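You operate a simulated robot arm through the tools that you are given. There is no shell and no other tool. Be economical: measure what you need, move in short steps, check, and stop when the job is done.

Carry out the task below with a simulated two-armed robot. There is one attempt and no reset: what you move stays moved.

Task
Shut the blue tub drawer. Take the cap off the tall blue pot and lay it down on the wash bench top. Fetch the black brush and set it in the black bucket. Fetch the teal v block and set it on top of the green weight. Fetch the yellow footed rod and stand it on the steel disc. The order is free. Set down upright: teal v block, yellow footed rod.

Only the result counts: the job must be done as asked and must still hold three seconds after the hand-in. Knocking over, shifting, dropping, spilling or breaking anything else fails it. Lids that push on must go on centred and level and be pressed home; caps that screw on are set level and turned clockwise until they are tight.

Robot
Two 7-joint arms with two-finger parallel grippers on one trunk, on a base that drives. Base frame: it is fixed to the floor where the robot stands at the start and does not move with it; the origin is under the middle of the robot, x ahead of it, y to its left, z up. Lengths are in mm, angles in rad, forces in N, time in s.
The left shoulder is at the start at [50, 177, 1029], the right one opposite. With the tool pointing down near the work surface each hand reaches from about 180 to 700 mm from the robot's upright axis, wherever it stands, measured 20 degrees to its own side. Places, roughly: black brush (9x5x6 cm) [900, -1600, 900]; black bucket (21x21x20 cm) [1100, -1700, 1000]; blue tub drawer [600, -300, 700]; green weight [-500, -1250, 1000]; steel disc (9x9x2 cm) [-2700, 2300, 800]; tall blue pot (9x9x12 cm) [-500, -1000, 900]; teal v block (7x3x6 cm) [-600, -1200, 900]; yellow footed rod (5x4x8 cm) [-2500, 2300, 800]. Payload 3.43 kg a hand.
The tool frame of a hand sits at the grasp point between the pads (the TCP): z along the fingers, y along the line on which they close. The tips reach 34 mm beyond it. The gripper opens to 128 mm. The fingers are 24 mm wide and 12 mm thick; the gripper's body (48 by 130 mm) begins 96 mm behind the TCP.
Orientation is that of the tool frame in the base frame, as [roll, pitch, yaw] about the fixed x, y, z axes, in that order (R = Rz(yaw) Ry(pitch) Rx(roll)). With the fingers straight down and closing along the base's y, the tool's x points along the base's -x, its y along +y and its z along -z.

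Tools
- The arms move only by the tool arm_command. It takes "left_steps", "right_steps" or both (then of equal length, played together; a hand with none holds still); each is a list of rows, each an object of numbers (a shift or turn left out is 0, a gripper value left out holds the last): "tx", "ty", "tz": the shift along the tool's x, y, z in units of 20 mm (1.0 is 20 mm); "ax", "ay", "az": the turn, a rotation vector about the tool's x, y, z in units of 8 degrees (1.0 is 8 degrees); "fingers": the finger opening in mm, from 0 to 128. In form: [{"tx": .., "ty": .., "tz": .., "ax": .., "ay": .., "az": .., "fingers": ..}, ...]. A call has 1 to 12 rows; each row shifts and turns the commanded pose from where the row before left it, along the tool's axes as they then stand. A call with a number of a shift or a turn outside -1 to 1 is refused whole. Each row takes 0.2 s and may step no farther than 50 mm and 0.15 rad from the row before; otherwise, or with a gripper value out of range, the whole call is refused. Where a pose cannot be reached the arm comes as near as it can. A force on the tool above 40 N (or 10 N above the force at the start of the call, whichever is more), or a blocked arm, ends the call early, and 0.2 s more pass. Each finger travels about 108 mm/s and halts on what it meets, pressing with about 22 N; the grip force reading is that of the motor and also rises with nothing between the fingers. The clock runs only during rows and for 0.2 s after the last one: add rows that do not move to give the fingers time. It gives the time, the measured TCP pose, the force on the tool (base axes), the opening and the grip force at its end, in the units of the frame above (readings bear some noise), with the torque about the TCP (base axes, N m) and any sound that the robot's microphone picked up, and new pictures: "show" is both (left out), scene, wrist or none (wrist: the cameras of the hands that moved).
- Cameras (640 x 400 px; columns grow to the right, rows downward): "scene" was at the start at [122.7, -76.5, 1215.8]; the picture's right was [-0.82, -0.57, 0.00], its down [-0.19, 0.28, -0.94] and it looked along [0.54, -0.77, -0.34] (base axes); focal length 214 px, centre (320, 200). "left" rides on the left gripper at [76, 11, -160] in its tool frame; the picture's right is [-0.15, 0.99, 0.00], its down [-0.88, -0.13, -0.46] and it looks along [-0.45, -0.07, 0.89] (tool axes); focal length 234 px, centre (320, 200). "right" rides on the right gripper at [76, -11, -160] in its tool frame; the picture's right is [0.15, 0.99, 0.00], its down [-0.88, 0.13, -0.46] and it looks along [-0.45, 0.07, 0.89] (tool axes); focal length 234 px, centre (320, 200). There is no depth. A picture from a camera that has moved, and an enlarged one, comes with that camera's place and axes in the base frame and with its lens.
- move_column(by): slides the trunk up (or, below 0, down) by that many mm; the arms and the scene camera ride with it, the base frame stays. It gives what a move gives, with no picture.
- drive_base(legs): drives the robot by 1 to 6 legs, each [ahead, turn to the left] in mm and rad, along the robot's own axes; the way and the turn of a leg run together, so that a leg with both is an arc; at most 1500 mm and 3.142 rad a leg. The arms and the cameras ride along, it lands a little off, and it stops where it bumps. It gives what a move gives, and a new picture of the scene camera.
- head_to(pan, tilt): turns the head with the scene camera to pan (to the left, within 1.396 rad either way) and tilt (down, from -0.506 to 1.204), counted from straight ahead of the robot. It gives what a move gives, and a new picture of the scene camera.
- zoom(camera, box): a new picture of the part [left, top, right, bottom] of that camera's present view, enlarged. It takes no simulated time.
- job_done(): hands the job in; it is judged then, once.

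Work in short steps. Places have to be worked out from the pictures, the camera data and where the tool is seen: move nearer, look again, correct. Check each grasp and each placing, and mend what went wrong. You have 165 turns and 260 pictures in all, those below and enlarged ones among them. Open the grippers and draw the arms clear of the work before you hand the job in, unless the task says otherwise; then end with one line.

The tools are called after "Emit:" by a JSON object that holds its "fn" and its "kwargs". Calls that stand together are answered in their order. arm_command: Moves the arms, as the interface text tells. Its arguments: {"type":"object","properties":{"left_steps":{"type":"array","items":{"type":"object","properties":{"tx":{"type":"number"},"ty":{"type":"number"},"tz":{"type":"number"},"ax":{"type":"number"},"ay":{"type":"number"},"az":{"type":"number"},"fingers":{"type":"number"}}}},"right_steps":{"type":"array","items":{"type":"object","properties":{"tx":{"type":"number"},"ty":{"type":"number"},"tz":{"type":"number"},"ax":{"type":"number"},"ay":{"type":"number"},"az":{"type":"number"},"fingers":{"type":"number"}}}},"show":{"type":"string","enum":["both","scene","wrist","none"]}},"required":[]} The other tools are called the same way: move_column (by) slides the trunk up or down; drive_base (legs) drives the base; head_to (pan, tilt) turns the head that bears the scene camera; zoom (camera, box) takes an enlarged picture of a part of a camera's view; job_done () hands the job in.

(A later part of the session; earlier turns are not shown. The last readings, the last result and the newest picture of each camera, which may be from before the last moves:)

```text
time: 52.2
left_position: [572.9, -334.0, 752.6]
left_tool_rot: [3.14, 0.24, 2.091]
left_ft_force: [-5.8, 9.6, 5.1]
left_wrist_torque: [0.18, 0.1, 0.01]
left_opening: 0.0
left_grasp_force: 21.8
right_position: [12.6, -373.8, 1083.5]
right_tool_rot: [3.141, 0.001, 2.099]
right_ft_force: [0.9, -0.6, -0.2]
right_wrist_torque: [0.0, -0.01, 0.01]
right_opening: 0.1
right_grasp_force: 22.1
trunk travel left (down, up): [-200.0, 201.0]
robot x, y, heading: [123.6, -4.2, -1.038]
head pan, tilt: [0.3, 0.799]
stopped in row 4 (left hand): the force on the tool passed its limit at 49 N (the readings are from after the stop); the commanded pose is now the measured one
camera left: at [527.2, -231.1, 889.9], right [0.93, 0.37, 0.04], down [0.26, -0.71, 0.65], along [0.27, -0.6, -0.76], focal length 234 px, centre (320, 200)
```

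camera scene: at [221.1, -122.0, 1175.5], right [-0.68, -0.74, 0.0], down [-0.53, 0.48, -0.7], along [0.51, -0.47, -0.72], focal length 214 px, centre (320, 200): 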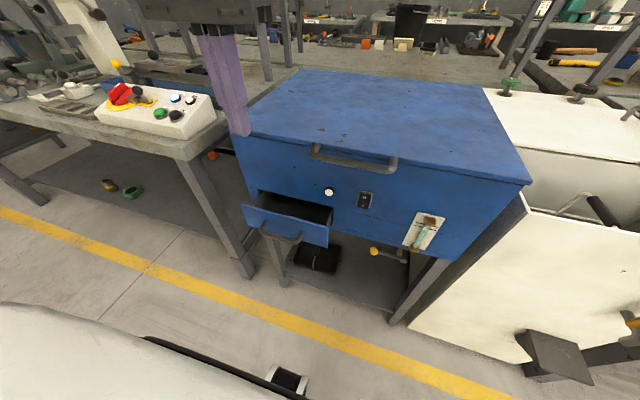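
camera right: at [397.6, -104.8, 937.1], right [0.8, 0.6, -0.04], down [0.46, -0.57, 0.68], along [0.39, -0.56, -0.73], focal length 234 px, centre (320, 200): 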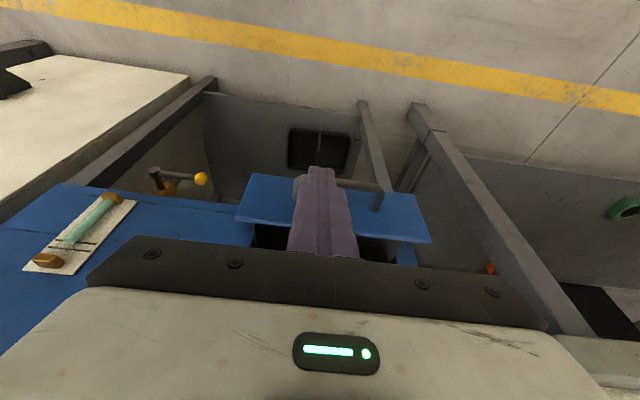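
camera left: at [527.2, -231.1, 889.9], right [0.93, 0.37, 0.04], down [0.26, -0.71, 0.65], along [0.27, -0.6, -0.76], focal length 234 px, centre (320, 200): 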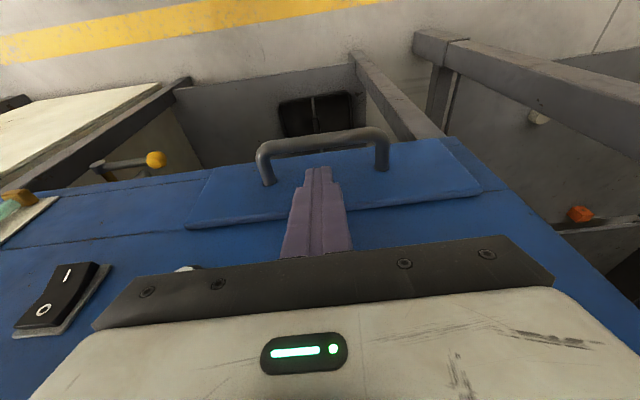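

Flush. I'll ease 4 mm back and lift straight up from behind the bar.

Emit:
{"fn": "arm_command", "kwargs": {"left_steps": [{"tx": 0.2, "tz": -0.06}, {"tz": -0.96, "tx": -0.23}, {"tz": -0.96, "tx": -0.23}, {"tz": -0.96, "tx": -0.23}, {"tz": -0.96, "tx": 0.2}, {"tz": -0.96, "tx": 0.2}, {"tz": -0.96, "tx": 0.2}, {"tz": -0.96, "tx": 0.2}, {"tz": -0.96, "tx": 0.2}, {"tz": -0.96}, {"tz": -0.96, "ay": 1}, {"tz": -0.96, "ay": 0.8}], "show": "both"}}

```text
time: 54.8
left_position: [542.9, -284.7, 956.5]
left_tool_rot: [3.138, -0.008, 2.094]
left_ft_force: [-0.3, 0.5, -1.0]
left_wrist_torque: [0.04, 0.01, 0.01]
left_opening: 0.2
left_grasp_force: 21.8
right_position: [11.6, -373.6, 1082.1]
right_tool_rot: [3.141, 0.0, 2.099]
right_ft_force: [0.0, 0.4, -0.2]
right_wrist_torque: [0.0, -0.01, 0.03]
right_opening: 0.0
right_grasp_force: 21.7
trunk travel left (down, up): [-200.0, 201.0]
robot x, y, heading: [127.3, -3.8, -1.039]
head pan, tilt: [0.3, 0.799]
camera scene: at [221.0, -121.5, 1175.4], right [-0.67, -0.74, 0.0], down [-0.53, 0.48, -0.7], along [0.52, -0.47, -0.72], focal length 214 px, centre (320, 200)
camera left: at [516.7, -214.4, 1117.4], right [0.93, 0.37, 0.0], down [0.33, -0.83, 0.45], along [0.17, -0.42, -0.89], focal length 234 px, centre (320, 200)
```

scene: 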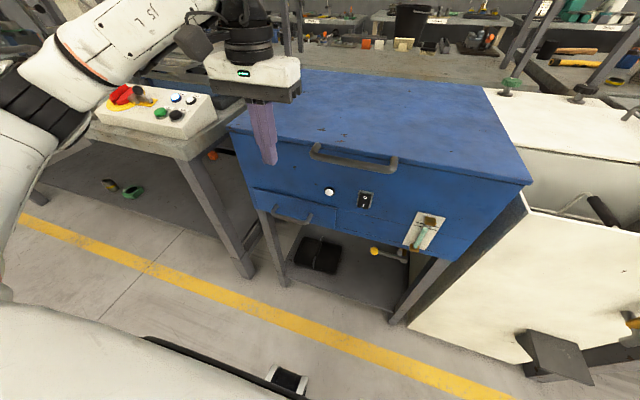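
left: 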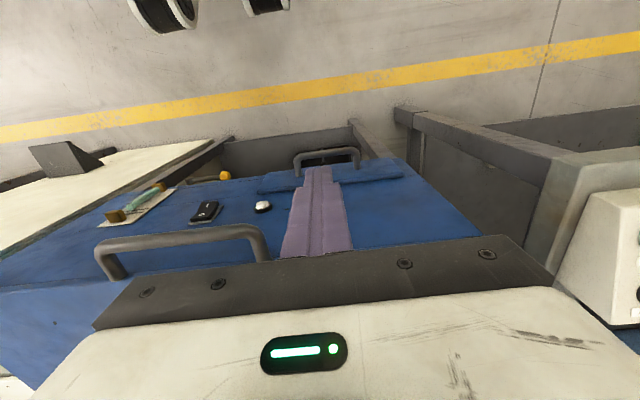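

The drawer is shut. I'll raise the left hand and look around: toward the wash bench (right) and toward the brush/bucket bench (ahead).

Emit:
{"fn": "arm_command", "kwargs": {"left_steps": [{"tz": -1, "tx": 0.5}, {"tz": -1, "tx": 0.5}, {"tz": -1, "tx": 0.5}, {"tz": -1, "tx": 0.5}, {"tz": -1, "tx": 0.5}, {"tz": -1, "tx": 0.5}, {"tz": -1, "tx": 0.5}, {"tz": -1, "tx": 0.5}], "show": "none"}}

Emit:
{"fn": "head_to", "kwargs": {"pan": 0.0, "tilt": 0.25}}

Emit:
{"fn": "head_to", "kwargs": {"pan": -0.9, "tilt": 0.4}}

```text
time: 56.6
left_position: [503.2, -215.9, 1116.1]
left_tool_rot: [3.138, -0.007, 2.094]
left_ft_force: [0.1, 0.6, -0.5]
left_wrist_torque: [-0.03, 0.0, 0.0]
left_opening: 0.0
left_grasp_force: 21.5
right_position: [12.6, -374.7, 1083.9]
right_tool_rot: [3.141, -0.001, 2.101]
right_ft_force: [0.7, -0.4, 0.1]
right_wrist_torque: [-0.02, 0.0, 0.02]
right_opening: 0.2
right_grasp_force: 22.0
trunk travel left (down, up): [-200.0, 201.0]
robot x, y, heading: [130.1, -7.0, -1.034]
head pan, tilt: [0.3, 0.799]
```

```text
time: 57.6
left_position: [503.1, -215.7, 1117.2]
left_tool_rot: [3.138, -0.007, 2.094]
left_ft_force: [0.3, 0.2, 0.1]
left_wrist_torque: [0.04, 0.03, 0.02]
left_opening: 0.0
left_grasp_force: 22.1
right_position: [12.4, -374.6, 1082.7]
right_tool_rot: [-3.141, -0.001, 2.101]
right_ft_force: [0.0, -0.9, -0.1]
right_wrist_torque: [0.01, -0.02, 0.0]
right_opening: 0.2
right_grasp_force: 21.8
trunk travel left (down, up): [-200.0, 201.0]
robot x, y, heading: [125.2, -4.3, -1.041]
head pan, tilt: [0.0, 0.25]
camera scene: at [208.9, -147.6, 1224.5], right [-0.86, -0.51, 0.0], down [-0.13, 0.21, -0.97], along [0.49, -0.84, -0.25], focal length 214 px, centre (320, 200)
```

scene: 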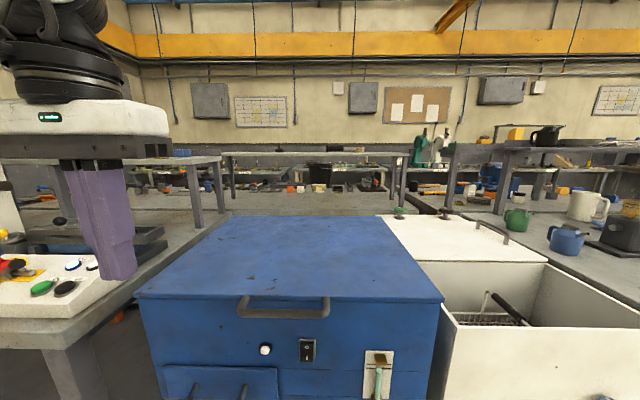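

```text
time: 58.8
left_position: [503.6, -216.0, 1116.2]
left_tool_rot: [3.138, -0.007, 2.095]
left_ft_force: [-0.8, 0.1, -0.4]
left_wrist_torque: [-0.01, -0.02, -0.03]
left_opening: 0.1
left_grasp_force: 21.6
right_position: [12.9, -373.8, 1083.8]
right_tool_rot: [3.141, 0.0, 2.1]
right_ft_force: [-0.7, 0.6, 0.1]
right_wrist_torque: [0.0, 0.0, 0.02]
right_opening: 0.2
right_grasp_force: 22.1
trunk travel left (down, up): [-200.0, 201.0]
robot x, y, heading: [125.6, -8.0, -1.041]
head pan, tilt: [-0.901, 0.4]
camera scene: at [128.2, -153.5, 1210.6], right [-0.93, 0.36, 0.0], down [0.14, 0.36, -0.92], along [-0.33, -0.86, -0.39], focal length 214 px, centre (320, 200)
```

scene: 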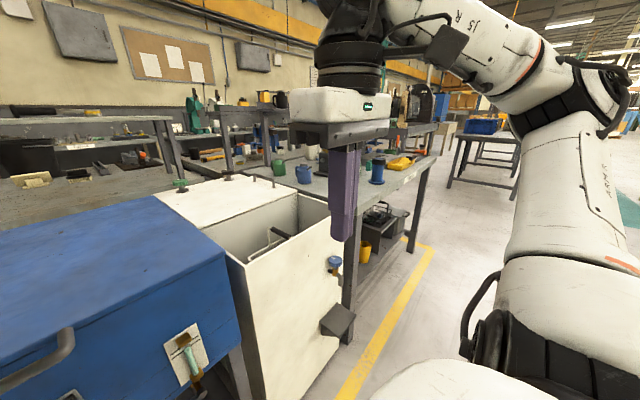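

The wash bench continues to the right along the same front line. I'll zoom in on the area behind the tub where the bucket and brush stand.

Emit:
{"fn": "zoom", "kwargs": {"camera": "scene", "box": [230, 100, 450, 240]}}

Emit:
{"fn": "head_to", "kwargs": {"pan": 0.15, "tilt": 0.25}}

Emit:
{"fn": "zoom", "kwargs": {"camera": "scene", "box": [220, 100, 500, 260]}}

```text
2.86 times, centred on (340, 170) of scene
camera zoom: at [128.2, -153.5, 1210.6], right [-0.93, 0.36, 0.0], down [0.14, 0.36, -0.92], along [-0.33, -0.86, -0.39], focal length 613 px, centre (263, 286)
```

zoom: 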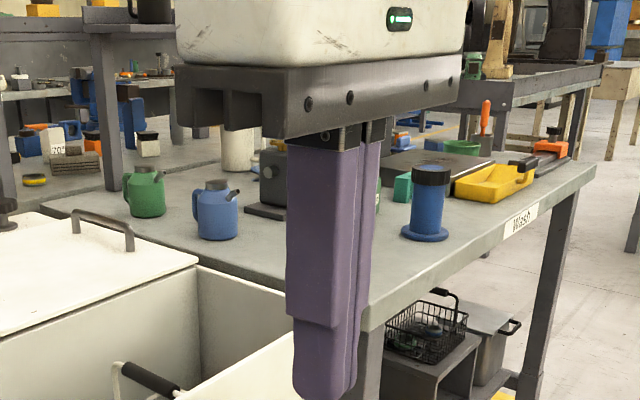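

```text
time: 60.1
left_position: [502.7, -216.9, 1116.5]
left_tool_rot: [3.139, -0.007, 2.095]
left_ft_force: [0.1, -0.8, 0.0]
left_wrist_torque: [-0.02, 0.02, 0.02]
left_opening: 0.0
left_grasp_force: 21.9
right_position: [12.6, -374.5, 1083.4]
right_tool_rot: [-3.141, 0.0, 2.1]
right_ft_force: [0.8, 0.0, 0.0]
right_wrist_torque: [0.03, 0.04, -0.01]
right_opening: 0.0
right_grasp_force: 22.0
trunk travel left (down, up): [-200.0, 201.0]
robot x, y, heading: [129.0, -8.8, -1.041]
head pan, tilt: [0.15, 0.25]
camera scene: at [220.3, -139.7, 1224.5], right [-0.78, -0.63, 0.0], down [-0.16, 0.19, -0.97], along [0.61, -0.75, -0.25], focal length 214 px, centre (320, 200)
```

scene: 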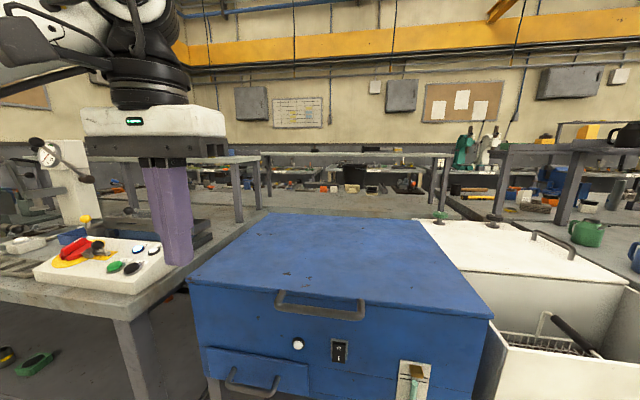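

```text
2.29 times, centred on (360, 180) of scene
camera zoom: at [220.3, -139.7, 1224.5], right [-0.78, -0.63, 0.0], down [-0.16, 0.19, -0.97], along [0.61, -0.75, -0.25], focal length 490 px, centre (229, 246)
```

zoom: 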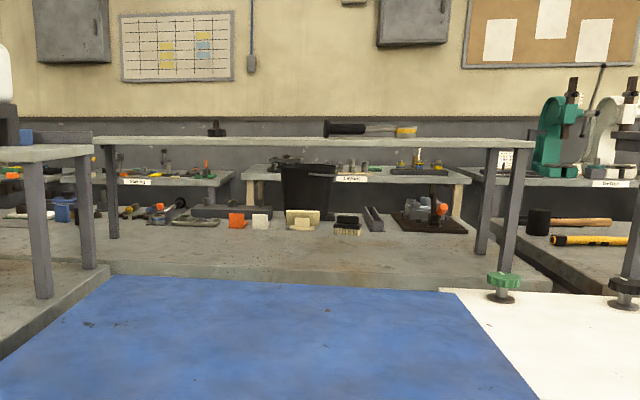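

Behind the tub is a back-to-back bench, so the brush must be reached from the far aisle. First I'll drive right along the wash bench to the pot, v block and weight.

Emit:
{"fn": "drive_base", "kwargs": {"legs": [[0, -1.548], [1050, 0], [0, 1.548]]}}

Emit:
{"fn": "head_to", "kwargs": {"pan": 0.0, "tilt": 0.5}}

```text
time: 73.0
left_position: [-396.0, -782.0, 1117.3]
left_tool_rot: [3.138, -0.007, 2.082]
left_ft_force: [0.0, 0.6, -0.2]
left_wrist_torque: [-0.02, 0.02, -0.02]
left_opening: 0.0
left_grasp_force: 22.2
right_position: [-888.5, -935.2, 1084.0]
right_tool_rot: [-3.14, 0.001, 2.088]
right_ft_force: [-0.2, 0.8, -1.1]
right_wrist_torque: [0.0, 0.03, 0.0]
right_opening: 0.0
right_grasp_force: 22.0
trunk travel left (down, up): [-200.0, 201.0]
robot x, y, heading: [-770.4, -569.4, -1.052]
head pan, tilt: [0.15, 0.25]
camera scene: at [-677.6, -702.6, 1224.5], right [-0.78, -0.62, 0.0], down [-0.15, 0.19, -0.97], along [0.6, -0.76, -0.25], focal length 214 px, centre (320, 200)
```

scene: 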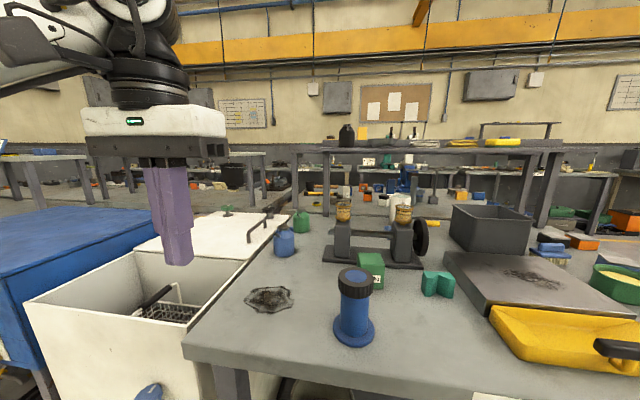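

```text
time: 73.8
left_position: [-395.8, -782.3, 1116.4]
left_tool_rot: [3.138, -0.007, 2.082]
left_ft_force: [1.2, 0.3, -0.4]
left_wrist_torque: [-0.02, -0.03, -0.04]
left_opening: 0.0
left_grasp_force: 21.9
right_position: [-889.1, -935.2, 1084.5]
right_tool_rot: [3.141, -0.001, 2.087]
right_ft_force: [-0.3, 0.1, -0.5]
right_wrist_torque: [-0.01, -0.01, 0.01]
right_opening: 0.3
right_grasp_force: 21.7
trunk travel left (down, up): [-200.0, 201.0]
robot x, y, heading: [-767.6, -568.4, -1.053]
head pan, tilt: [0.0, 0.499]
camera scene: at [-690.4, -708.3, 1201.5], right [-0.87, -0.5, 0.0], down [-0.24, 0.42, -0.88], along [0.44, -0.76, -0.48], focal length 214 px, centre (320, 200)
```

scene: 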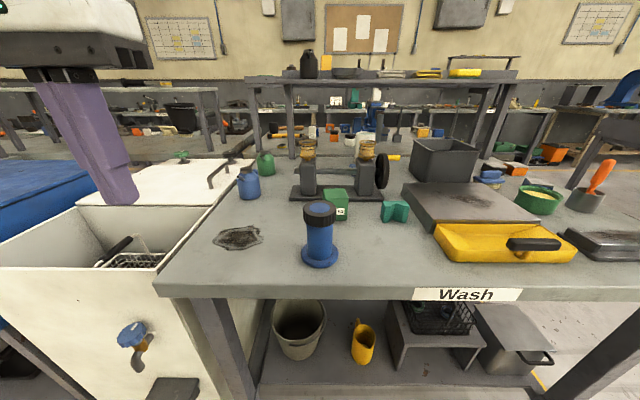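

The tall blue pot, the green weight and the teal v block are all within view. Zoom in.

Emit:
{"fn": "zoom", "kwargs": {"camera": "scene", "box": [280, 150, 440, 290]}}

```text
2.86 times, centred on (360, 220) of scene
camera zoom: at [-690.4, -708.3, 1201.5], right [-0.87, -0.5, 0.0], down [-0.24, 0.42, -0.88], along [0.44, -0.76, -0.48], focal length 613 px, centre (206, 143)
```

zoom: 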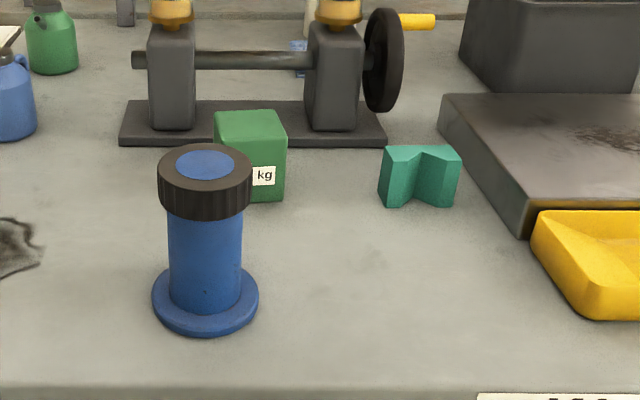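

I place the pot near (-497,-1041), the weight near (-441,-1239), and the v block near (-612,-1304), with the bench top around z≈827. I'll drive 110 mm closer and look down with the head.

Emit:
{"fn": "drive_base", "kwargs": {"legs": [[110, 0]]}}

Emit:
{"fn": "head_to", "kwargs": {"pan": -0.15, "tilt": 0.7}}

```text
time: 75.0
left_position: [-340.9, -877.5, 1117.8]
left_tool_rot: [3.139, -0.007, 2.084]
left_ft_force: [0.3, 0.0, 0.0]
left_wrist_torque: [0.05, 0.01, 0.01]
left_opening: 0.3
left_grasp_force: 22.1
right_position: [-833.1, -1030.4, 1082.7]
right_tool_rot: [3.141, 0.0, 2.089]
right_ft_force: [0.5, 0.6, -0.6]
right_wrist_torque: [0.01, 0.0, -0.01]
right_opening: 0.3
right_grasp_force: 22.4
trunk travel left (down, up): [-200.0, 201.0]
robot x, y, heading: [-717.5, -664.2, -1.051]
head pan, tilt: [0.0, 0.499]
camera scene: at [-635.9, -803.4, 1201.3], right [-0.87, -0.5, 0.0], down [-0.24, 0.42, -0.88], along [0.44, -0.76, -0.48], focal length 214 px, centre (320, 200)
```

scene: 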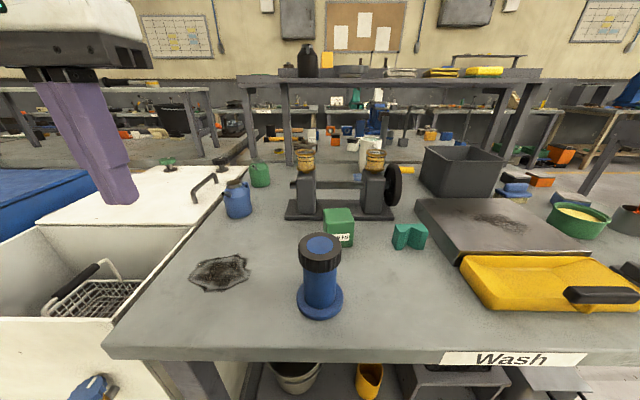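

```text
time: 75.7
left_position: [-340.7, -876.7, 1116.8]
left_tool_rot: [3.138, -0.007, 2.086]
left_ft_force: [-0.2, 1.3, 0.0]
left_wrist_torque: [-0.01, 0.04, -0.01]
left_opening: 0.0
left_grasp_force: 22.1
right_position: [-833.3, -1029.3, 1084.2]
right_tool_rot: [-3.14, 0.0, 2.089]
right_ft_force: [-1.2, 0.7, 0.0]
right_wrist_torque: [0.02, -0.05, -0.03]
right_opening: 0.2
right_grasp_force: 22.3
trunk travel left (down, up): [-200.0, 201.0]
robot x, y, heading: [-714.0, -664.8, -1.052]
head pan, tilt: [-0.15, 0.7]
camera scene: at [-650.7, -803.1, 1183.7], right [-0.93, -0.36, 0.0], down [-0.23, 0.6, -0.77], along [0.28, -0.71, -0.64], focal length 214 px, centre (320, 200)
```

scene: 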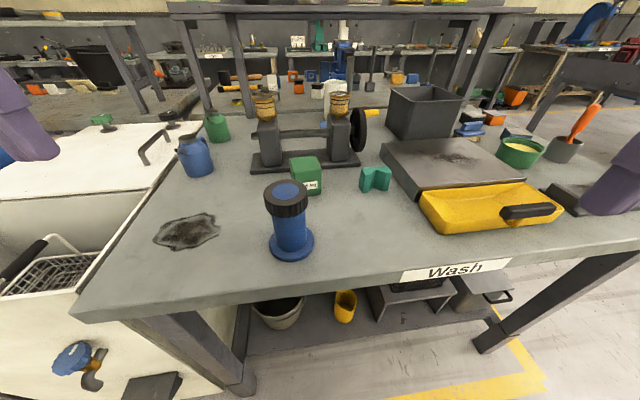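

Bench top z≈828 is confirmed. I'll move the right hand over toward the v block with fingers opened to 110 mm.

Emit:
{"fn": "arm_command", "kwargs": {"right_steps": [{"tx": -1, "ty": 0.2, "tz": 0.3, "fingers": 110}, {"tx": -1, "ty": 0.2, "tz": 0.3}, {"tx": -1, "ty": 0.2, "tz": 0.3}, {"tx": -1, "ty": 0.2, "tz": 0.3}, {"tx": -1, "ty": 0.2, "tz": 0.3}, {"tx": -1, "ty": 0.2, "tz": 0.3}, {"tx": -1, "ty": 0.2, "tz": 0.3}, {"tx": -1, "ty": 0.2, "tz": 0.3}, {"tx": -1, "ty": 0.2, "tz": 0.3}, {"tx": -1, "ty": 0.2, "tz": 0.3}, {"tx": -1, "ty": 0.2, "tz": 0.3}, {"tx": -1, "ty": 0.2, "tz": 0.3}], "show": "both"}}

```text
time: 78.3
left_position: [-341.9, -877.3, 1117.3]
left_tool_rot: [3.137, -0.007, 2.084]
left_ft_force: [0.6, -0.5, -0.7]
left_wrist_torque: [-0.01, 0.01, -0.02]
left_opening: 0.0
left_grasp_force: 22.3
right_position: [-673.1, -1215.2, 1011.2]
right_tool_rot: [-3.141, 0.0, 2.088]
right_ft_force: [-0.1, 0.1, 0.1]
right_wrist_torque: [-0.03, 0.0, -0.02]
right_opening: 109.9
right_grasp_force: 0.0
trunk travel left (down, up): [-200.0, 201.0]
robot x, y, heading: [-716.6, -661.7, -1.048]
head pan, tilt: [-0.15, 0.7]
camera scene: at [-650.6, -803.5, 1183.6], right [-0.93, -0.36, 0.0], down [-0.23, 0.6, -0.76], along [0.28, -0.71, -0.64], focal length 214 px, centre (320, 200)
camera right: at [-720.9, -1154.4, 1171.1], right [0.79, 0.62, 0.0], down [0.55, -0.7, 0.46], along [0.28, -0.36, -0.89], focal length 234 px, centre (320, 200)
```

scene: 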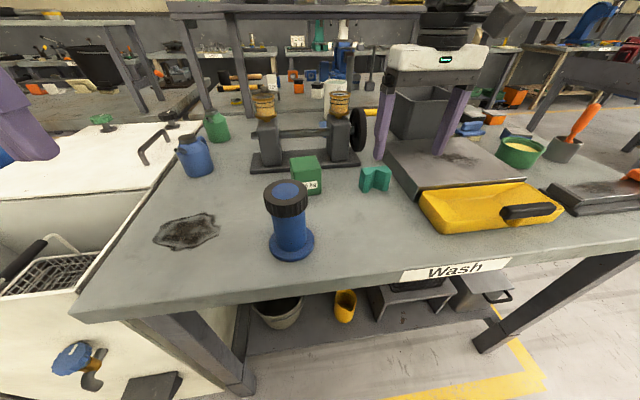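
right: 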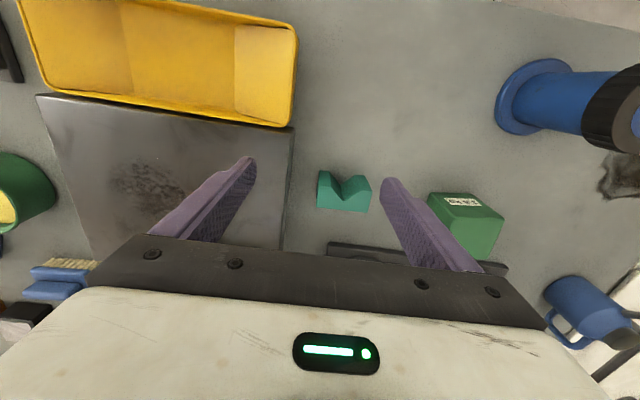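

The wrist and head views agree only if the bench top is z≈878, so I use that: block at about (-627,-1227) with its top at 938. I'll centre the hand over it while high.

Emit:
{"fn": "arm_command", "kwargs": {"right_steps": [{"tx": -0.8, "ty": 0.85}, {"tx": -0.8, "ty": 0.85}, {}], "show": "both"}}

```text
time: 79.1
left_position: [-342.2, -877.2, 1116.6]
left_tool_rot: [3.138, -0.007, 2.081]
left_ft_force: [0.7, -0.5, -0.5]
left_wrist_torque: [-0.01, 0.0, 0.0]
left_opening: 0.0
left_grasp_force: 22.0
right_position: [-651.4, -1221.2, 1010.6]
right_tool_rot: [-3.141, 0.002, 2.089]
right_ft_force: [-0.2, -0.3, -0.3]
right_wrist_torque: [-0.02, 0.03, -0.01]
right_opening: 110.1
right_grasp_force: 0.0
right hand out of reach, approached as far as the arm can: row 2
trunk travel left (down, up): [-200.0, 201.0]
robot x, y, heading: [-717.8, -664.1, -1.049]
head pan, tilt: [-0.15, 0.7]
camera scene: at [-650.8, -803.1, 1183.7], right [-0.93, -0.36, 0.0], down [-0.23, 0.6, -0.76], along [0.28, -0.71, -0.64], focal length 214 px, centre (320, 200)
camera right: at [-699.1, -1159.4, 1171.4], right [0.79, 0.62, 0.0], down [0.55, -0.7, 0.46], along [0.28, -0.36, -0.89], focal length 234 px, centre (320, 200)
```

scene: 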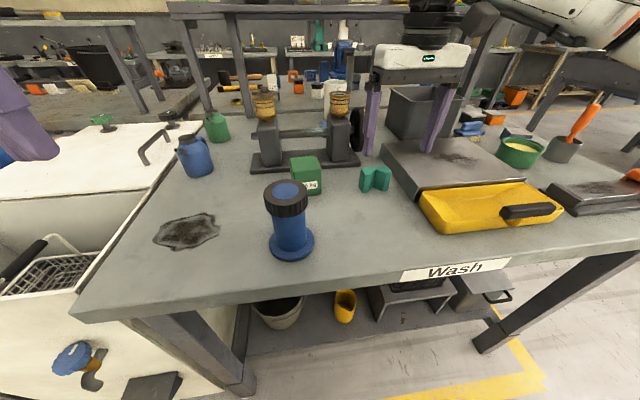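
right: 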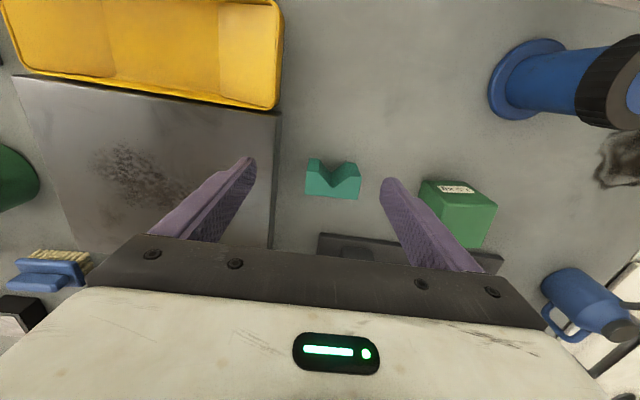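

The block is about 18 mm ahead and 17 mm left of the hand. I'll adjust while lowering to just above the block top, then look.

Emit:
{"fn": "arm_command", "kwargs": {"right_steps": [{"tz": 0.7}, {"tz": 0.4, "tx": -0.45, "ty": 0.44}, {"tx": -0.45, "ty": 0.44}, {}], "show": "both"}}

```text
time: 80.1
left_position: [-341.5, -876.9, 1116.8]
left_tool_rot: [3.138, -0.007, 2.084]
left_ft_force: [-0.1, 0.3, -0.3]
left_wrist_torque: [0.02, 0.01, 0.03]
left_opening: 0.1
left_grasp_force: 22.3
right_position: [-643.5, -1221.7, 988.1]
right_tool_rot: [3.139, 0.002, 2.09]
right_ft_force: [-0.5, -0.3, 0.4]
right_wrist_torque: [-0.01, 0.0, 0.0]
right_opening: 110.0
right_grasp_force: 0.1
right hand out of reach, approached as far as the arm can: row 2, 3
trunk travel left (down, up): [-200.0, 201.0]
robot x, y, heading: [-714.6, -665.9, -1.045]
head pan, tilt: [-0.15, 0.7]
camera scene: at [-650.7, -803.1, 1183.7], right [-0.93, -0.36, 0.0], down [-0.23, 0.6, -0.76], along [0.28, -0.71, -0.64], focal length 214 px, centre (320, 200)
camera right: at [-690.5, -1161.5, 1148.2], right [0.79, 0.62, 0.0], down [0.55, -0.7, 0.46], along [0.28, -0.36, -0.89], focal length 234 px, centre (320, 200)
```

scene: 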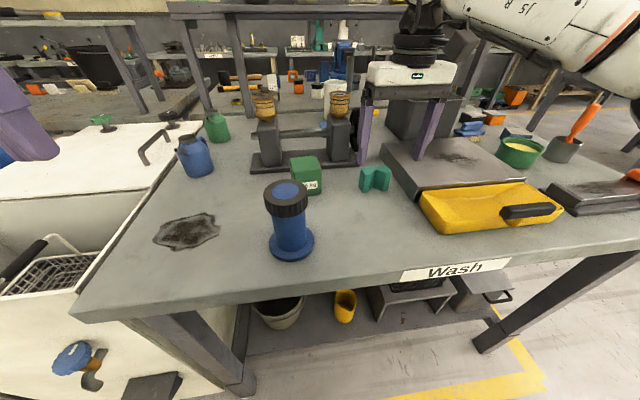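
right: 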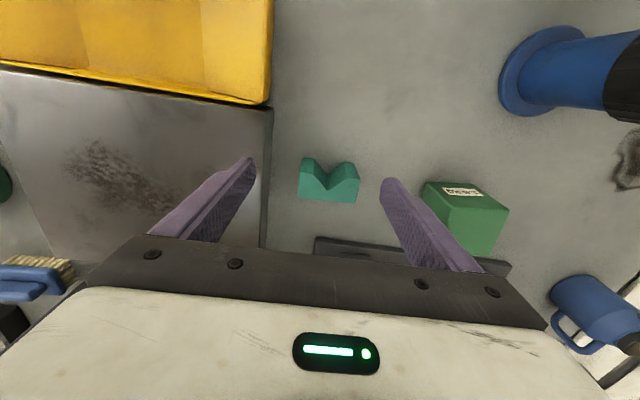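

The arm is near its reach limit because the wrist sits above the shoulder. Raising the column 150 mm will help.

Emit:
{"fn": "move_column", "kwargs": {"by": 150}}

Emit:
{"fn": "arm_command", "kwargs": {"right_steps": [{"tz": 1}, {"tz": 1}, {"tz": 1}, {"tz": 1}, {"tz": 1}, {"tz": 1}, {"tz": 1}, {"tz": 1}, {"tx": -0.45, "ty": 0.3, "tz": 0.3}, {}], "show": "both"}}

```text
time: 81.9
left_position: [-340.3, -878.2, 1267.0]
left_tool_rot: [3.139, -0.007, 2.085]
left_ft_force: [-0.5, 0.5, -0.8]
left_wrist_torque: [0.04, 0.02, -0.02]
left_opening: 0.0
left_grasp_force: 21.7
right_position: [-643.6, -1222.4, 1138.2]
right_tool_rot: [3.14, 0.002, 2.088]
right_ft_force: [-0.5, -0.6, -0.5]
right_wrist_torque: [-0.01, 0.01, 0.06]
right_opening: 110.0
right_grasp_force: 0.0
trunk travel left (down, up): [-350.0, 51.0]
robot x, y, heading: [-719.2, -661.4, -1.055]
head pan, tilt: [-0.15, 0.7]
```

```text
time: 84.1
left_position: [-340.9, -876.1, 1267.1]
left_tool_rot: [3.137, -0.007, 2.084]
left_ft_force: [0.6, -0.5, 0.2]
left_wrist_torque: [0.02, 0.02, 0.0]
left_opening: 0.0
left_grasp_force: 22.2
right_position: [-635.9, -1225.9, 972.8]
right_tool_rot: [3.138, 0.004, 2.088]
right_ft_force: [0.7, 0.3, -1.1]
right_wrist_torque: [0.0, -0.03, -0.01]
right_opening: 110.0
right_grasp_force: 0.1
right hand out of reach, approached as far as the arm can: row 9
trunk travel left (down, up): [-350.0, 51.0]
robot x, y, heading: [-711.7, -662.8, -1.051]
head pan, tilt: [-0.15, 0.7]
camera scene: at [-650.8, -803.0, 1333.7], right [-0.93, -0.36, 0.0], down [-0.23, 0.6, -0.77], along [0.28, -0.71, -0.64], focal length 214 px, centre (320, 200)
camera right: at [-685.4, -1165.9, 1133.2], right [0.79, 0.62, 0.0], down [0.55, -0.7, 0.46], along [0.29, -0.36, -0.89], focal length 234 px, centre (320, 200)
```

scene: 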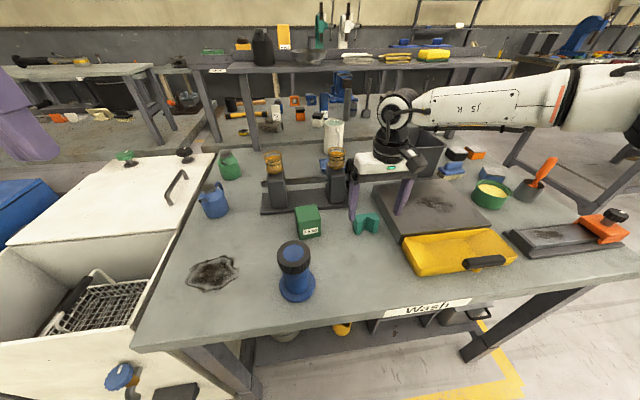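
right: 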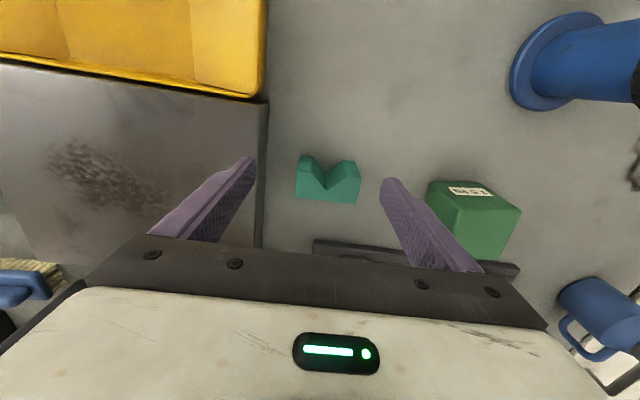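

The hand is within a few mm of the commanded pose. I'll lower a bit more and retry the lateral correction.

Emit:
{"fn": "arm_command", "kwargs": {"right_steps": [{"tz": 0.7}, {"tz": 0.4}, {"tx": -0.3, "ty": 0.25}, {}], "show": "wrist"}}

```text
time: 85.1
left_position: [-341.6, -876.9, 1266.0]
left_tool_rot: [3.138, -0.007, 2.086]
left_ft_force: [0.0, -0.2, 0.3]
left_wrist_torque: [-0.04, 0.02, 0.0]
left_opening: 0.0
left_grasp_force: 21.8
right_position: [-640.5, -1225.5, 953.4]
right_tool_rot: [3.14, 0.004, 2.089]
right_ft_force: [0.6, -0.2, -0.3]
right_wrist_torque: [-0.02, 0.02, 0.0]
right_opening: 110.0
right_grasp_force: 0.0
right hand out of reach, approached as far as the arm can: row 1, 3
trunk travel left (down, up): [-350.0, 51.0]
robot x, y, heading: [-715.2, -663.1, -1.048]
head pan, tilt: [-0.15, 0.7]
camera right: at [-690.2, -1163.5, 1113.2], right [0.79, 0.62, 0.0], down [0.55, -0.7, 0.46], along [0.28, -0.36, -0.89], focal length 234 px, centre (320, 200)
```

right: 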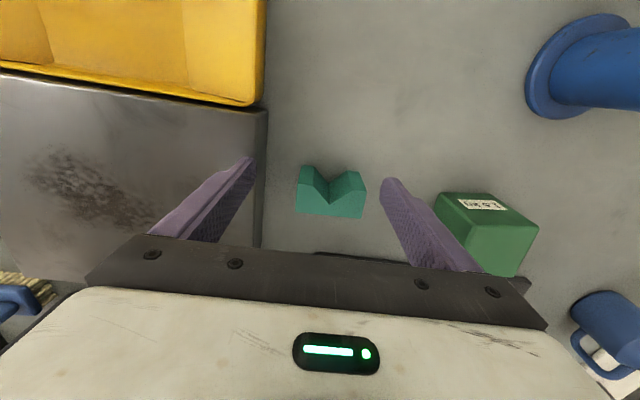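

The limit may be sideways rather than forward, so I'll test with a pure forward move (tips stay above the block).

Emit:
{"fn": "arm_command", "kwargs": {"right_steps": [{"tz": -0.5}, {"tx": -0.8}, {}], "show": "none"}}

Emit:
{"fn": "arm_command", "kwargs": {"right_steps": [{"ty": -0.8}, {"tx": -0.6}, {}], "show": "none"}}

```text
time: 85.9
left_position: [-341.5, -876.3, 1267.0]
left_tool_rot: [3.137, -0.007, 2.085]
left_ft_force: [-0.2, 0.2, -0.6]
left_wrist_torque: [-0.02, -0.05, 0.02]
left_opening: 0.0
left_grasp_force: 21.4
right_position: [-641.5, -1234.1, 967.6]
right_tool_rot: [3.138, 0.003, 2.088]
right_ft_force: [-0.1, -0.1, 0.5]
right_wrist_torque: [-0.02, -0.04, 0.03]
right_opening: 110.3
right_grasp_force: 0.0
right hand out of reach, approached as far as the arm can: row 2
trunk travel left (down, up): [-350.0, 51.0]
robot x, y, heading: [-712.9, -663.7, -1.049]
head pan, tilt: [-0.15, 0.7]
```

```text
time: 86.7
left_position: [-341.5, -876.9, 1267.2]
left_tool_rot: [3.137, -0.007, 2.081]
left_ft_force: [1.0, -0.2, -0.1]
left_wrist_torque: [-0.02, 0.01, -0.04]
left_opening: 0.0
left_grasp_force: 22.2
right_position: [-649.3, -1252.5, 966.5]
right_tool_rot: [3.14, 0.001, 2.09]
right_ft_force: [-0.3, 0.2, 0.1]
right_wrist_torque: [-0.02, 0.01, -0.01]
right_opening: 109.9
right_grasp_force: 0.1
trunk travel left (down, up): [-350.0, 51.0]
robot x, y, heading: [-717.7, -667.6, -1.049]
head pan, tilt: [-0.15, 0.7]
```

Confirmed: the right arm can't come further inward at this range. I'll raise and retract the hand, then turn the base left 0.5 rad so both block and weight lie further to the right side.

Emit:
{"fn": "arm_command", "kwargs": {"right_steps": [{"tz": -1, "tx": 0.7}, {"tz": -1, "tx": 0.7}, {"tz": -1, "tx": 0.7}, {"tz": -1, "tx": 0.7}, {"tz": -1, "tx": 0.7}, {"tz": -1, "tx": 0.7}, {"tz": -1, "tx": 0.7}, {"tz": -1, "tx": 0.7}], "show": "none"}}

Emit:
{"fn": "drive_base", "kwargs": {"legs": [[0, 0.5]]}}

Emit:
{"fn": "head_to", "kwargs": {"pan": -0.6, "tilt": 0.8}}

```text
time: 88.5
left_position: [-341.6, -875.4, 1266.1]
left_tool_rot: [3.138, -0.007, 2.083]
left_ft_force: [0.5, -0.3, -0.3]
left_wrist_torque: [-0.01, 0.02, -0.01]
left_opening: 0.2
left_grasp_force: 22.1
right_position: [-705.1, -1154.1, 1126.6]
right_tool_rot: [3.14, 0.001, 2.091]
right_ft_force: [-1.3, -0.9, 0.3]
right_wrist_torque: [-0.01, -0.01, 0.0]
right_opening: 109.9
right_grasp_force: 0.1
trunk travel left (down, up): [-350.0, 51.0]
robot x, y, heading: [-715.4, -660.2, -1.052]
head pan, tilt: [-0.15, 0.7]
```

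```text
time: 90.3
left_position: [-284.7, -674.5, 1267.6]
left_tool_rot: [3.138, -0.007, 2.574]
left_ft_force: [-0.2, -0.9, -0.2]
left_wrist_torque: [-0.03, 0.0, -0.04]
left_opening: 0.0
left_grasp_force: 21.9
right_position: [-473.6, -1091.2, 1126.1]
right_tool_rot: [3.14, 0.002, 2.581]
right_ft_force: [0.6, 0.2, -0.7]
right_wrist_torque: [0.01, 0.04, 0.04]
right_opening: 110.1
right_grasp_force: 0.0
trunk travel left (down, up): [-350.0, 51.0]
robot x, y, heading: [-718.9, -663.6, -0.565]
head pan, tilt: [-0.15, 0.7]
camera scene: at [-592.2, -755.3, 1333.7], right [-0.65, -0.76, 0.0], down [-0.49, 0.42, -0.77], along [0.58, -0.5, -0.64], focal length 214 px, centre (320, 200)
```

scene: 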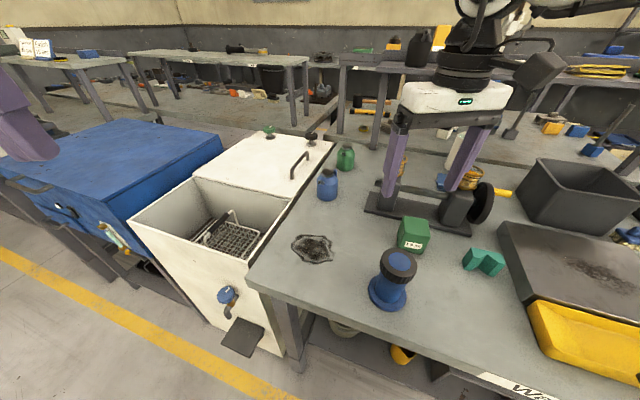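

```text
time: 91.2
left_position: [-285.4, -674.9, 1265.2]
left_tool_rot: [3.138, -0.007, 2.575]
left_ft_force: [-0.6, 0.1, -0.9]
left_wrist_torque: [0.01, 0.03, -0.02]
left_opening: 0.0
left_grasp_force: 22.1
right_position: [-474.2, -1091.0, 1126.2]
right_tool_rot: [-3.141, 0.003, 2.581]
right_ft_force: [0.0, -0.2, 0.2]
right_wrist_torque: [0.03, -0.01, 0.03]
right_opening: 110.1
right_grasp_force: 0.2
trunk travel left (down, up): [-350.0, 51.0]
robot x, y, heading: [-717.9, -659.6, -0.559]
head pan, tilt: [-0.6, 0.799]
camera scene: at [-624.5, -774.2, 1325.5], right [-0.92, -0.4, 0.0], down [-0.29, 0.66, -0.7], along [0.28, -0.64, -0.72], focal length 214 px, centre (320, 200)
```

scene: 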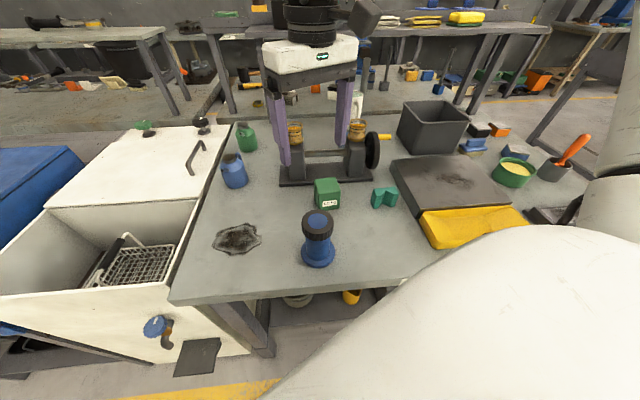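

Now rotate the right hand back to block alignment (yaw≈2.09) and move over the block at safe height.

Emit:
{"fn": "arm_command", "kwargs": {"right_steps": [{"az": 0.88}, {"az": 0.88}, {"az": 0.88}, {"az": 0.88}], "show": "none"}}

Emit:
{"fn": "arm_command", "kwargs": {"right_steps": [{"ty": -1, "tx": -0.22}, {"ty": -1, "tx": -0.22}, {"ty": -1, "tx": -0.22}, {"ty": -1, "tx": -0.22}, {"ty": -1, "tx": -0.22}, {"ty": -1, "tx": -0.22}, {"ty": -1, "tx": -0.22}, {"ty": -1, "tx": -0.22}, {"ty": -1, "tx": -0.22}, {"ty": -1, "tx": -0.22}, {"tz": 1}, {"tz": 1}], "show": "wrist"}}

```text
time: 92.2
left_position: [-285.1, -675.1, 1267.8]
left_tool_rot: [3.138, -0.007, 2.574]
left_ft_force: [-0.9, 0.2, 0.3]
left_wrist_torque: [0.03, -0.03, -0.02]
left_opening: 0.0
left_grasp_force: 22.8
right_position: [-473.3, -1090.4, 1125.9]
right_tool_rot: [3.139, 0.001, 2.089]
right_ft_force: [-0.9, 0.0, 1.1]
right_wrist_torque: [0.0, -0.03, 0.03]
right_opening: 110.1
right_grasp_force: 0.0
trunk travel left (down, up): [-350.0, 51.0]
robot x, y, heading: [-717.8, -663.5, -0.563]
head pan, tilt: [-0.6, 0.799]
```

```text
time: 94.8
left_position: [-285.6, -674.4, 1266.8]
left_tool_rot: [3.138, -0.007, 2.573]
left_ft_force: [0.1, -0.2, 0.7]
left_wrist_torque: [0.0, 0.01, -0.01]
left_opening: 0.1
left_grasp_force: 21.7
right_position: [-626.1, -1230.8, 1083.4]
right_tool_rot: [3.14, 0.003, 2.088]
right_ft_force: [-0.1, 0.5, 0.7]
right_wrist_torque: [-0.02, 0.04, 0.0]
right_opening: 110.1
right_grasp_force: 0.1
trunk travel left (down, up): [-350.0, 51.0]
robot x, y, heading: [-716.6, -662.1, -0.56]
head pan, tilt: [-0.6, 0.799]
camera right: at [-675.0, -1168.7, 1243.4], right [0.79, 0.62, 0.0], down [0.55, -0.7, 0.46], along [0.28, -0.36, -0.89], focal length 234 px, centre (320, 200)
```

right: 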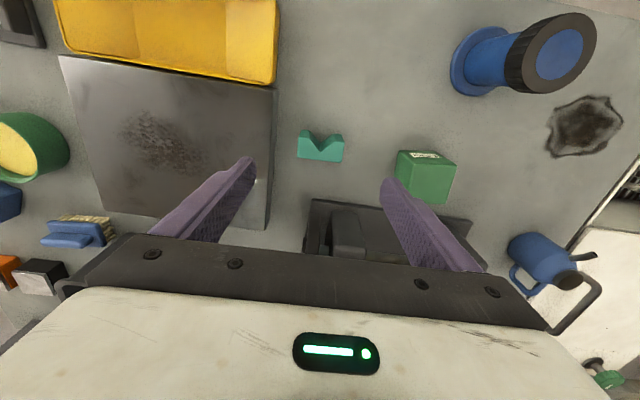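

The block is centred under the hand. Lower to just above it.

Emit:
{"fn": "arm_command", "kwargs": {"right_steps": [{"tz": 1}, {"tz": 1}, {"tz": 1}, {"tz": 1}, {"tz": 1}, {}], "show": "both"}}

```text
time: 96.2
left_position: [-284.8, -674.0, 1265.8]
left_tool_rot: [3.14, -0.007, 2.575]
left_ft_force: [0.2, 0.4, -0.8]
left_wrist_torque: [-0.01, 0.0, 0.01]
left_opening: 0.0
left_grasp_force: 21.8
right_position: [-626.4, -1228.7, 984.5]
right_tool_rot: [3.139, 0.002, 2.089]
right_ft_force: [0.2, -0.4, 0.0]
right_wrist_torque: [0.0, -0.02, -0.01]
right_opening: 109.9
right_grasp_force: 0.2
trunk travel left (down, up): [-350.0, 51.0]
robot x, y, heading: [-716.3, -664.0, -0.558]
head pan, tilt: [-0.6, 0.799]
camera scene: at [-624.6, -774.2, 1325.5], right [-0.92, -0.4, 0.0], down [-0.29, 0.66, -0.7], along [0.28, -0.64, -0.72], focal length 214 px, centre (320, 200)
camera right: at [-674.9, -1168.2, 1144.8], right [0.79, 0.62, 0.0], down [0.55, -0.7, 0.46], along [0.28, -0.36, -0.89], focal length 234 px, centre (320, 200)
```

scene: 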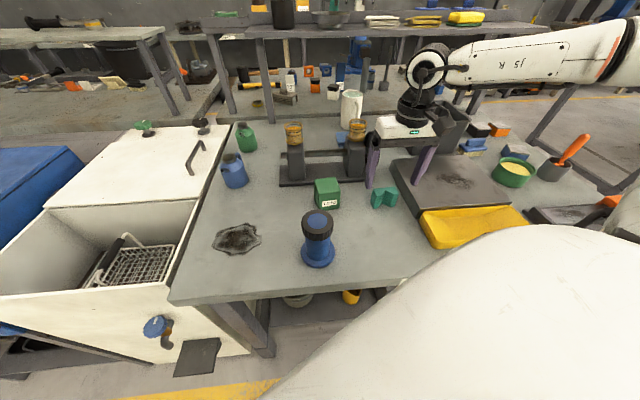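
right: 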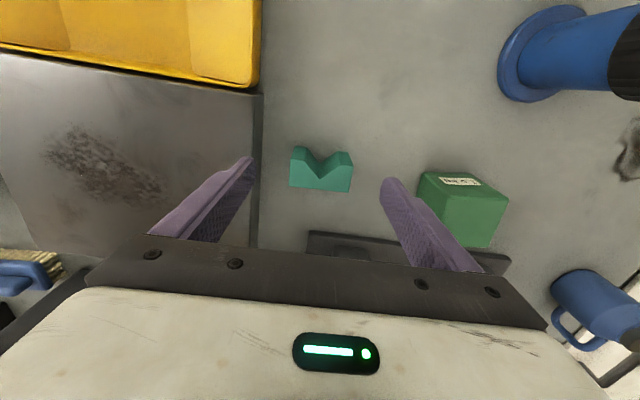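

The black slab's edge is about 60 mm left of the block centre, so I'll narrow the opening to 86 mm before lowering.

Emit:
{"fn": "arm_command", "kwargs": {"right_steps": [{"fingers": 86}, {}, {"tz": 0.8}, {"tz": 0.8}, {"tz": 0.8}, {"tz": 0.8}, {}], "show": "wrist"}}

```text
time: 97.8
left_position: [-285.8, -674.2, 1265.5]
left_tool_rot: [3.138, -0.008, 2.575]
left_ft_force: [0.9, -0.8, -0.4]
left_wrist_torque: [-0.03, -0.02, 0.03]
left_opening: 0.0
left_grasp_force: 21.9
right_position: [-626.8, -1228.3, 920.5]
right_tool_rot: [3.139, 0.003, 2.089]
right_ft_force: [0.4, 1.0, -0.7]
right_wrist_torque: [0.02, 0.01, -0.01]
right_opening: 86.1
right_grasp_force: 0.1
trunk travel left (down, up): [-350.0, 51.0]
robot x, y, heading: [-713.6, -662.1, -0.559]
head pan, tilt: [-0.6, 0.799]
camera right: at [-674.6, -1167.6, 1080.2], right [0.79, 0.62, 0.0], down [0.55, -0.7, 0.46], along [0.28, -0.36, -0.89], focal length 234 px, centre (320, 200)
```

right: 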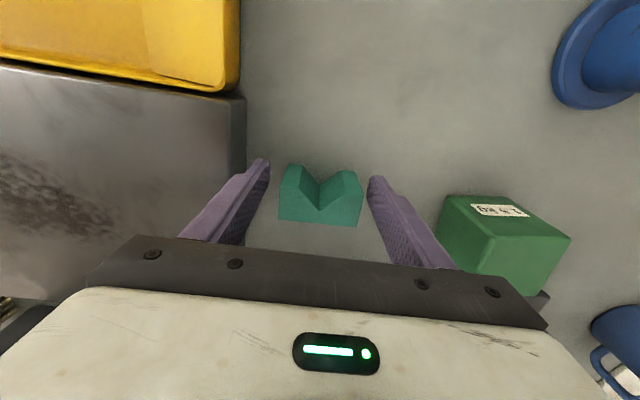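

The block sits between the fingers and nothing is touching. Close.

Emit:
{"fn": "arm_command", "kwargs": {"right_steps": [{"fingers": 60}, {}, {}], "show": "wrist"}}

```text
time: 98.6
left_position: [-283.4, -674.8, 1266.0]
left_tool_rot: [3.138, -0.007, 2.574]
left_ft_force: [-0.8, -0.2, 0.4]
left_wrist_torque: [0.02, -0.02, 0.01]
left_opening: 0.0
left_grasp_force: 22.2
right_position: [-626.2, -1228.8, 921.4]
right_tool_rot: [3.14, 0.001, 2.089]
right_ft_force: [2.2, 0.8, 0.0]
right_wrist_torque: [-0.05, 0.01, 0.05]
right_opening: 64.0
right_grasp_force: 21.8
trunk travel left (down, up): [-350.0, 51.0]
robot x, y, heading: [-717.3, -666.2, -0.562]
head pan, tilt: [-0.6, 0.799]
camera right: at [-674.4, -1167.7, 1080.2], right [0.79, 0.62, 0.0], down [0.55, -0.7, 0.46], along [0.28, -0.36, -0.89], focal length 234 px, centre (320, 200)
```

right: 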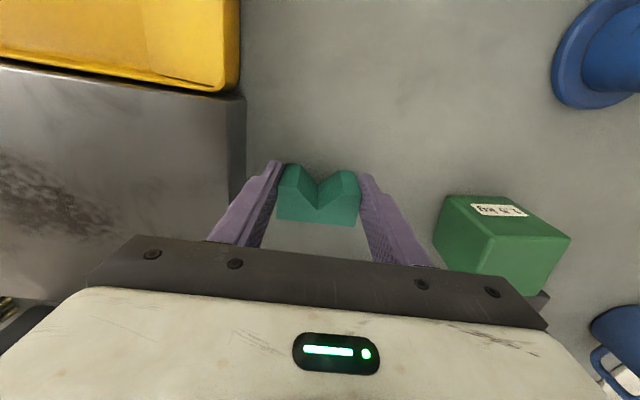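

Gripped (block is 64 mm wide). Lift straight up.

Emit:
{"fn": "arm_command", "kwargs": {"right_steps": [{"tz": -0.5}, {"tz": -1}, {"tz": -1}, {"tz": -1}, {"tz": -1}, {"tz": -1}, {"tz": -1}, {"tz": -0.5}], "show": "wrist"}}

Emit:
{"fn": "zoom", "kwargs": {"camera": "right", "box": [260, 100, 560, 290]}}

Emit:
{"fn": "zoom", "kwargs": {"camera": "scene", "box": [270, 130, 430, 270]}}

```text
time: 100.4
left_position: [-284.3, -673.8, 1266.9]
left_tool_rot: [3.138, -0.007, 2.575]
left_ft_force: [-0.3, 0.4, 0.6]
left_wrist_torque: [-0.02, -0.04, 0.02]
left_opening: 0.0
left_grasp_force: 22.0
right_position: [-625.6, -1227.9, 1060.8]
right_tool_rot: [3.139, 0.003, 2.091]
right_ft_force: [-0.2, 0.0, 0.1]
right_wrist_torque: [0.01, -0.01, 0.0]
right_opening: 60.2
right_grasp_force: 0.2
trunk travel left (down, up): [-350.0, 51.0]
robot x, y, heading: [-713.6, -661.6, -0.559]
head pan, tilt: [-0.6, 0.799]
camera right: at [-674.0, -1167.9, 1221.7], right [0.79, 0.62, 0.0], down [0.55, -0.7, 0.46], along [0.28, -0.36, -0.89], focal length 234 px, centre (320, 200)
```

right: 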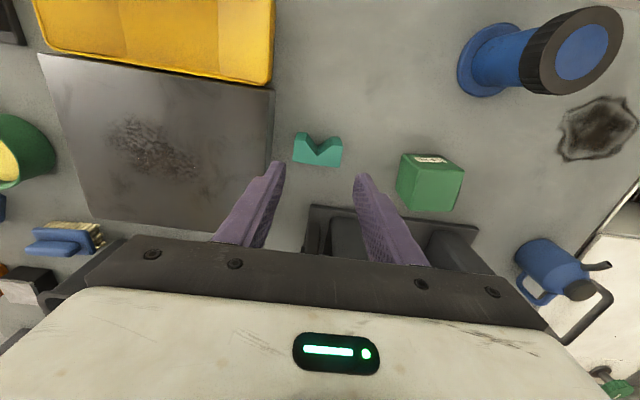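

```text
2.11 times, centred on (410, 195) of right
camera zoom: at [-674.0, -1167.9, 1221.7], right [0.79, 0.62, 0.0], down [0.55, -0.7, 0.46], along [0.28, -0.36, -0.89], focal length 493 px, centre (130, 210)
```

zoom: 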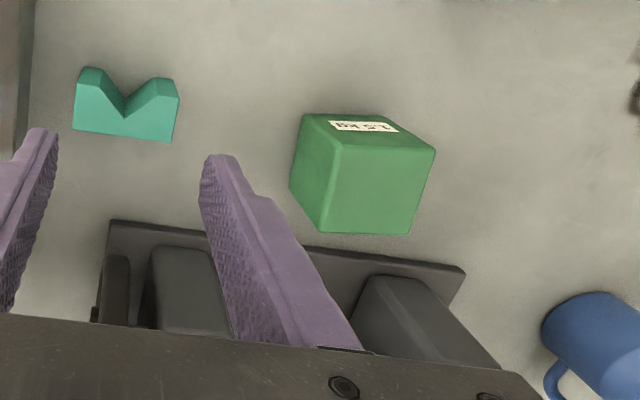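

```text
2.86 times, centred on (350, 200) of scene
camera zoom: at [-624.6, -774.2, 1325.5], right [-0.92, -0.4, 0.0], down [-0.29, 0.66, -0.7], along [0.28, -0.64, -0.72], focal length 613 px, centre (234, 200)
```

zoom: 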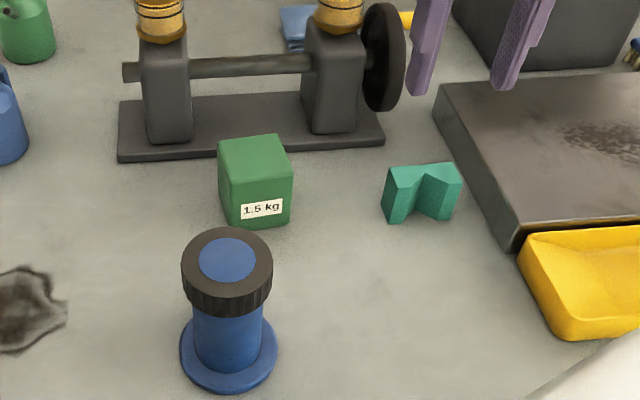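

The block wasn't held because my 60 mm command removed the squeeze. It still stands in place. Reopen, go back down, and close fully (command 0).

Emit:
{"fn": "arm_command", "kwargs": {"right_steps": [{"fingers": 86}, {"tz": 1}, {"tz": 1}, {"tz": 1}, {"tz": 1}, {"tz": 1}, {"tz": 1}, {"tz": 1}, {}], "show": "wrist"}}

```text
time: 102.4
left_position: [-284.6, -674.9, 1266.2]
left_tool_rot: [3.138, -0.006, 2.574]
left_ft_force: [-1.3, 0.6, 0.0]
left_wrist_torque: [-0.01, 0.01, 0.02]
left_opening: 0.3
left_grasp_force: 22.0
right_position: [-625.2, -1228.6, 920.0]
right_tool_rot: [3.14, 0.001, 2.089]
right_ft_force: [-0.6, 0.6, 0.0]
right_wrist_torque: [0.01, 0.01, -0.03]
right_opening: 86.3
right_grasp_force: 0.0
trunk travel left (down, up): [-350.0, 51.0]
robot x, y, heading: [-715.2, -663.1, -0.559]
head pan, tilt: [-0.6, 0.799]
camera right: at [-672.9, -1167.3, 1080.6], right [0.79, 0.62, 0.0], down [0.55, -0.7, 0.46], along [0.28, -0.36, -0.89], focal length 234 px, centre (320, 200)
```

right: 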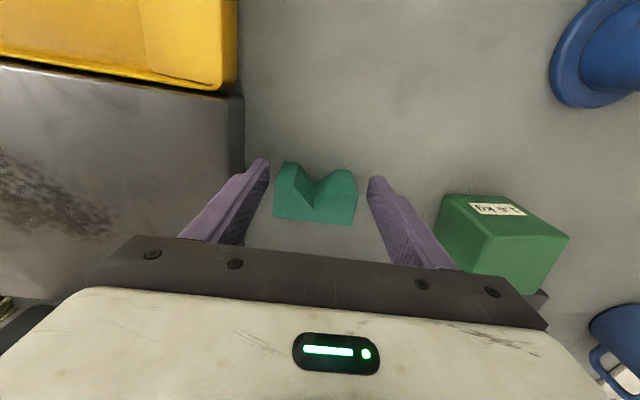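

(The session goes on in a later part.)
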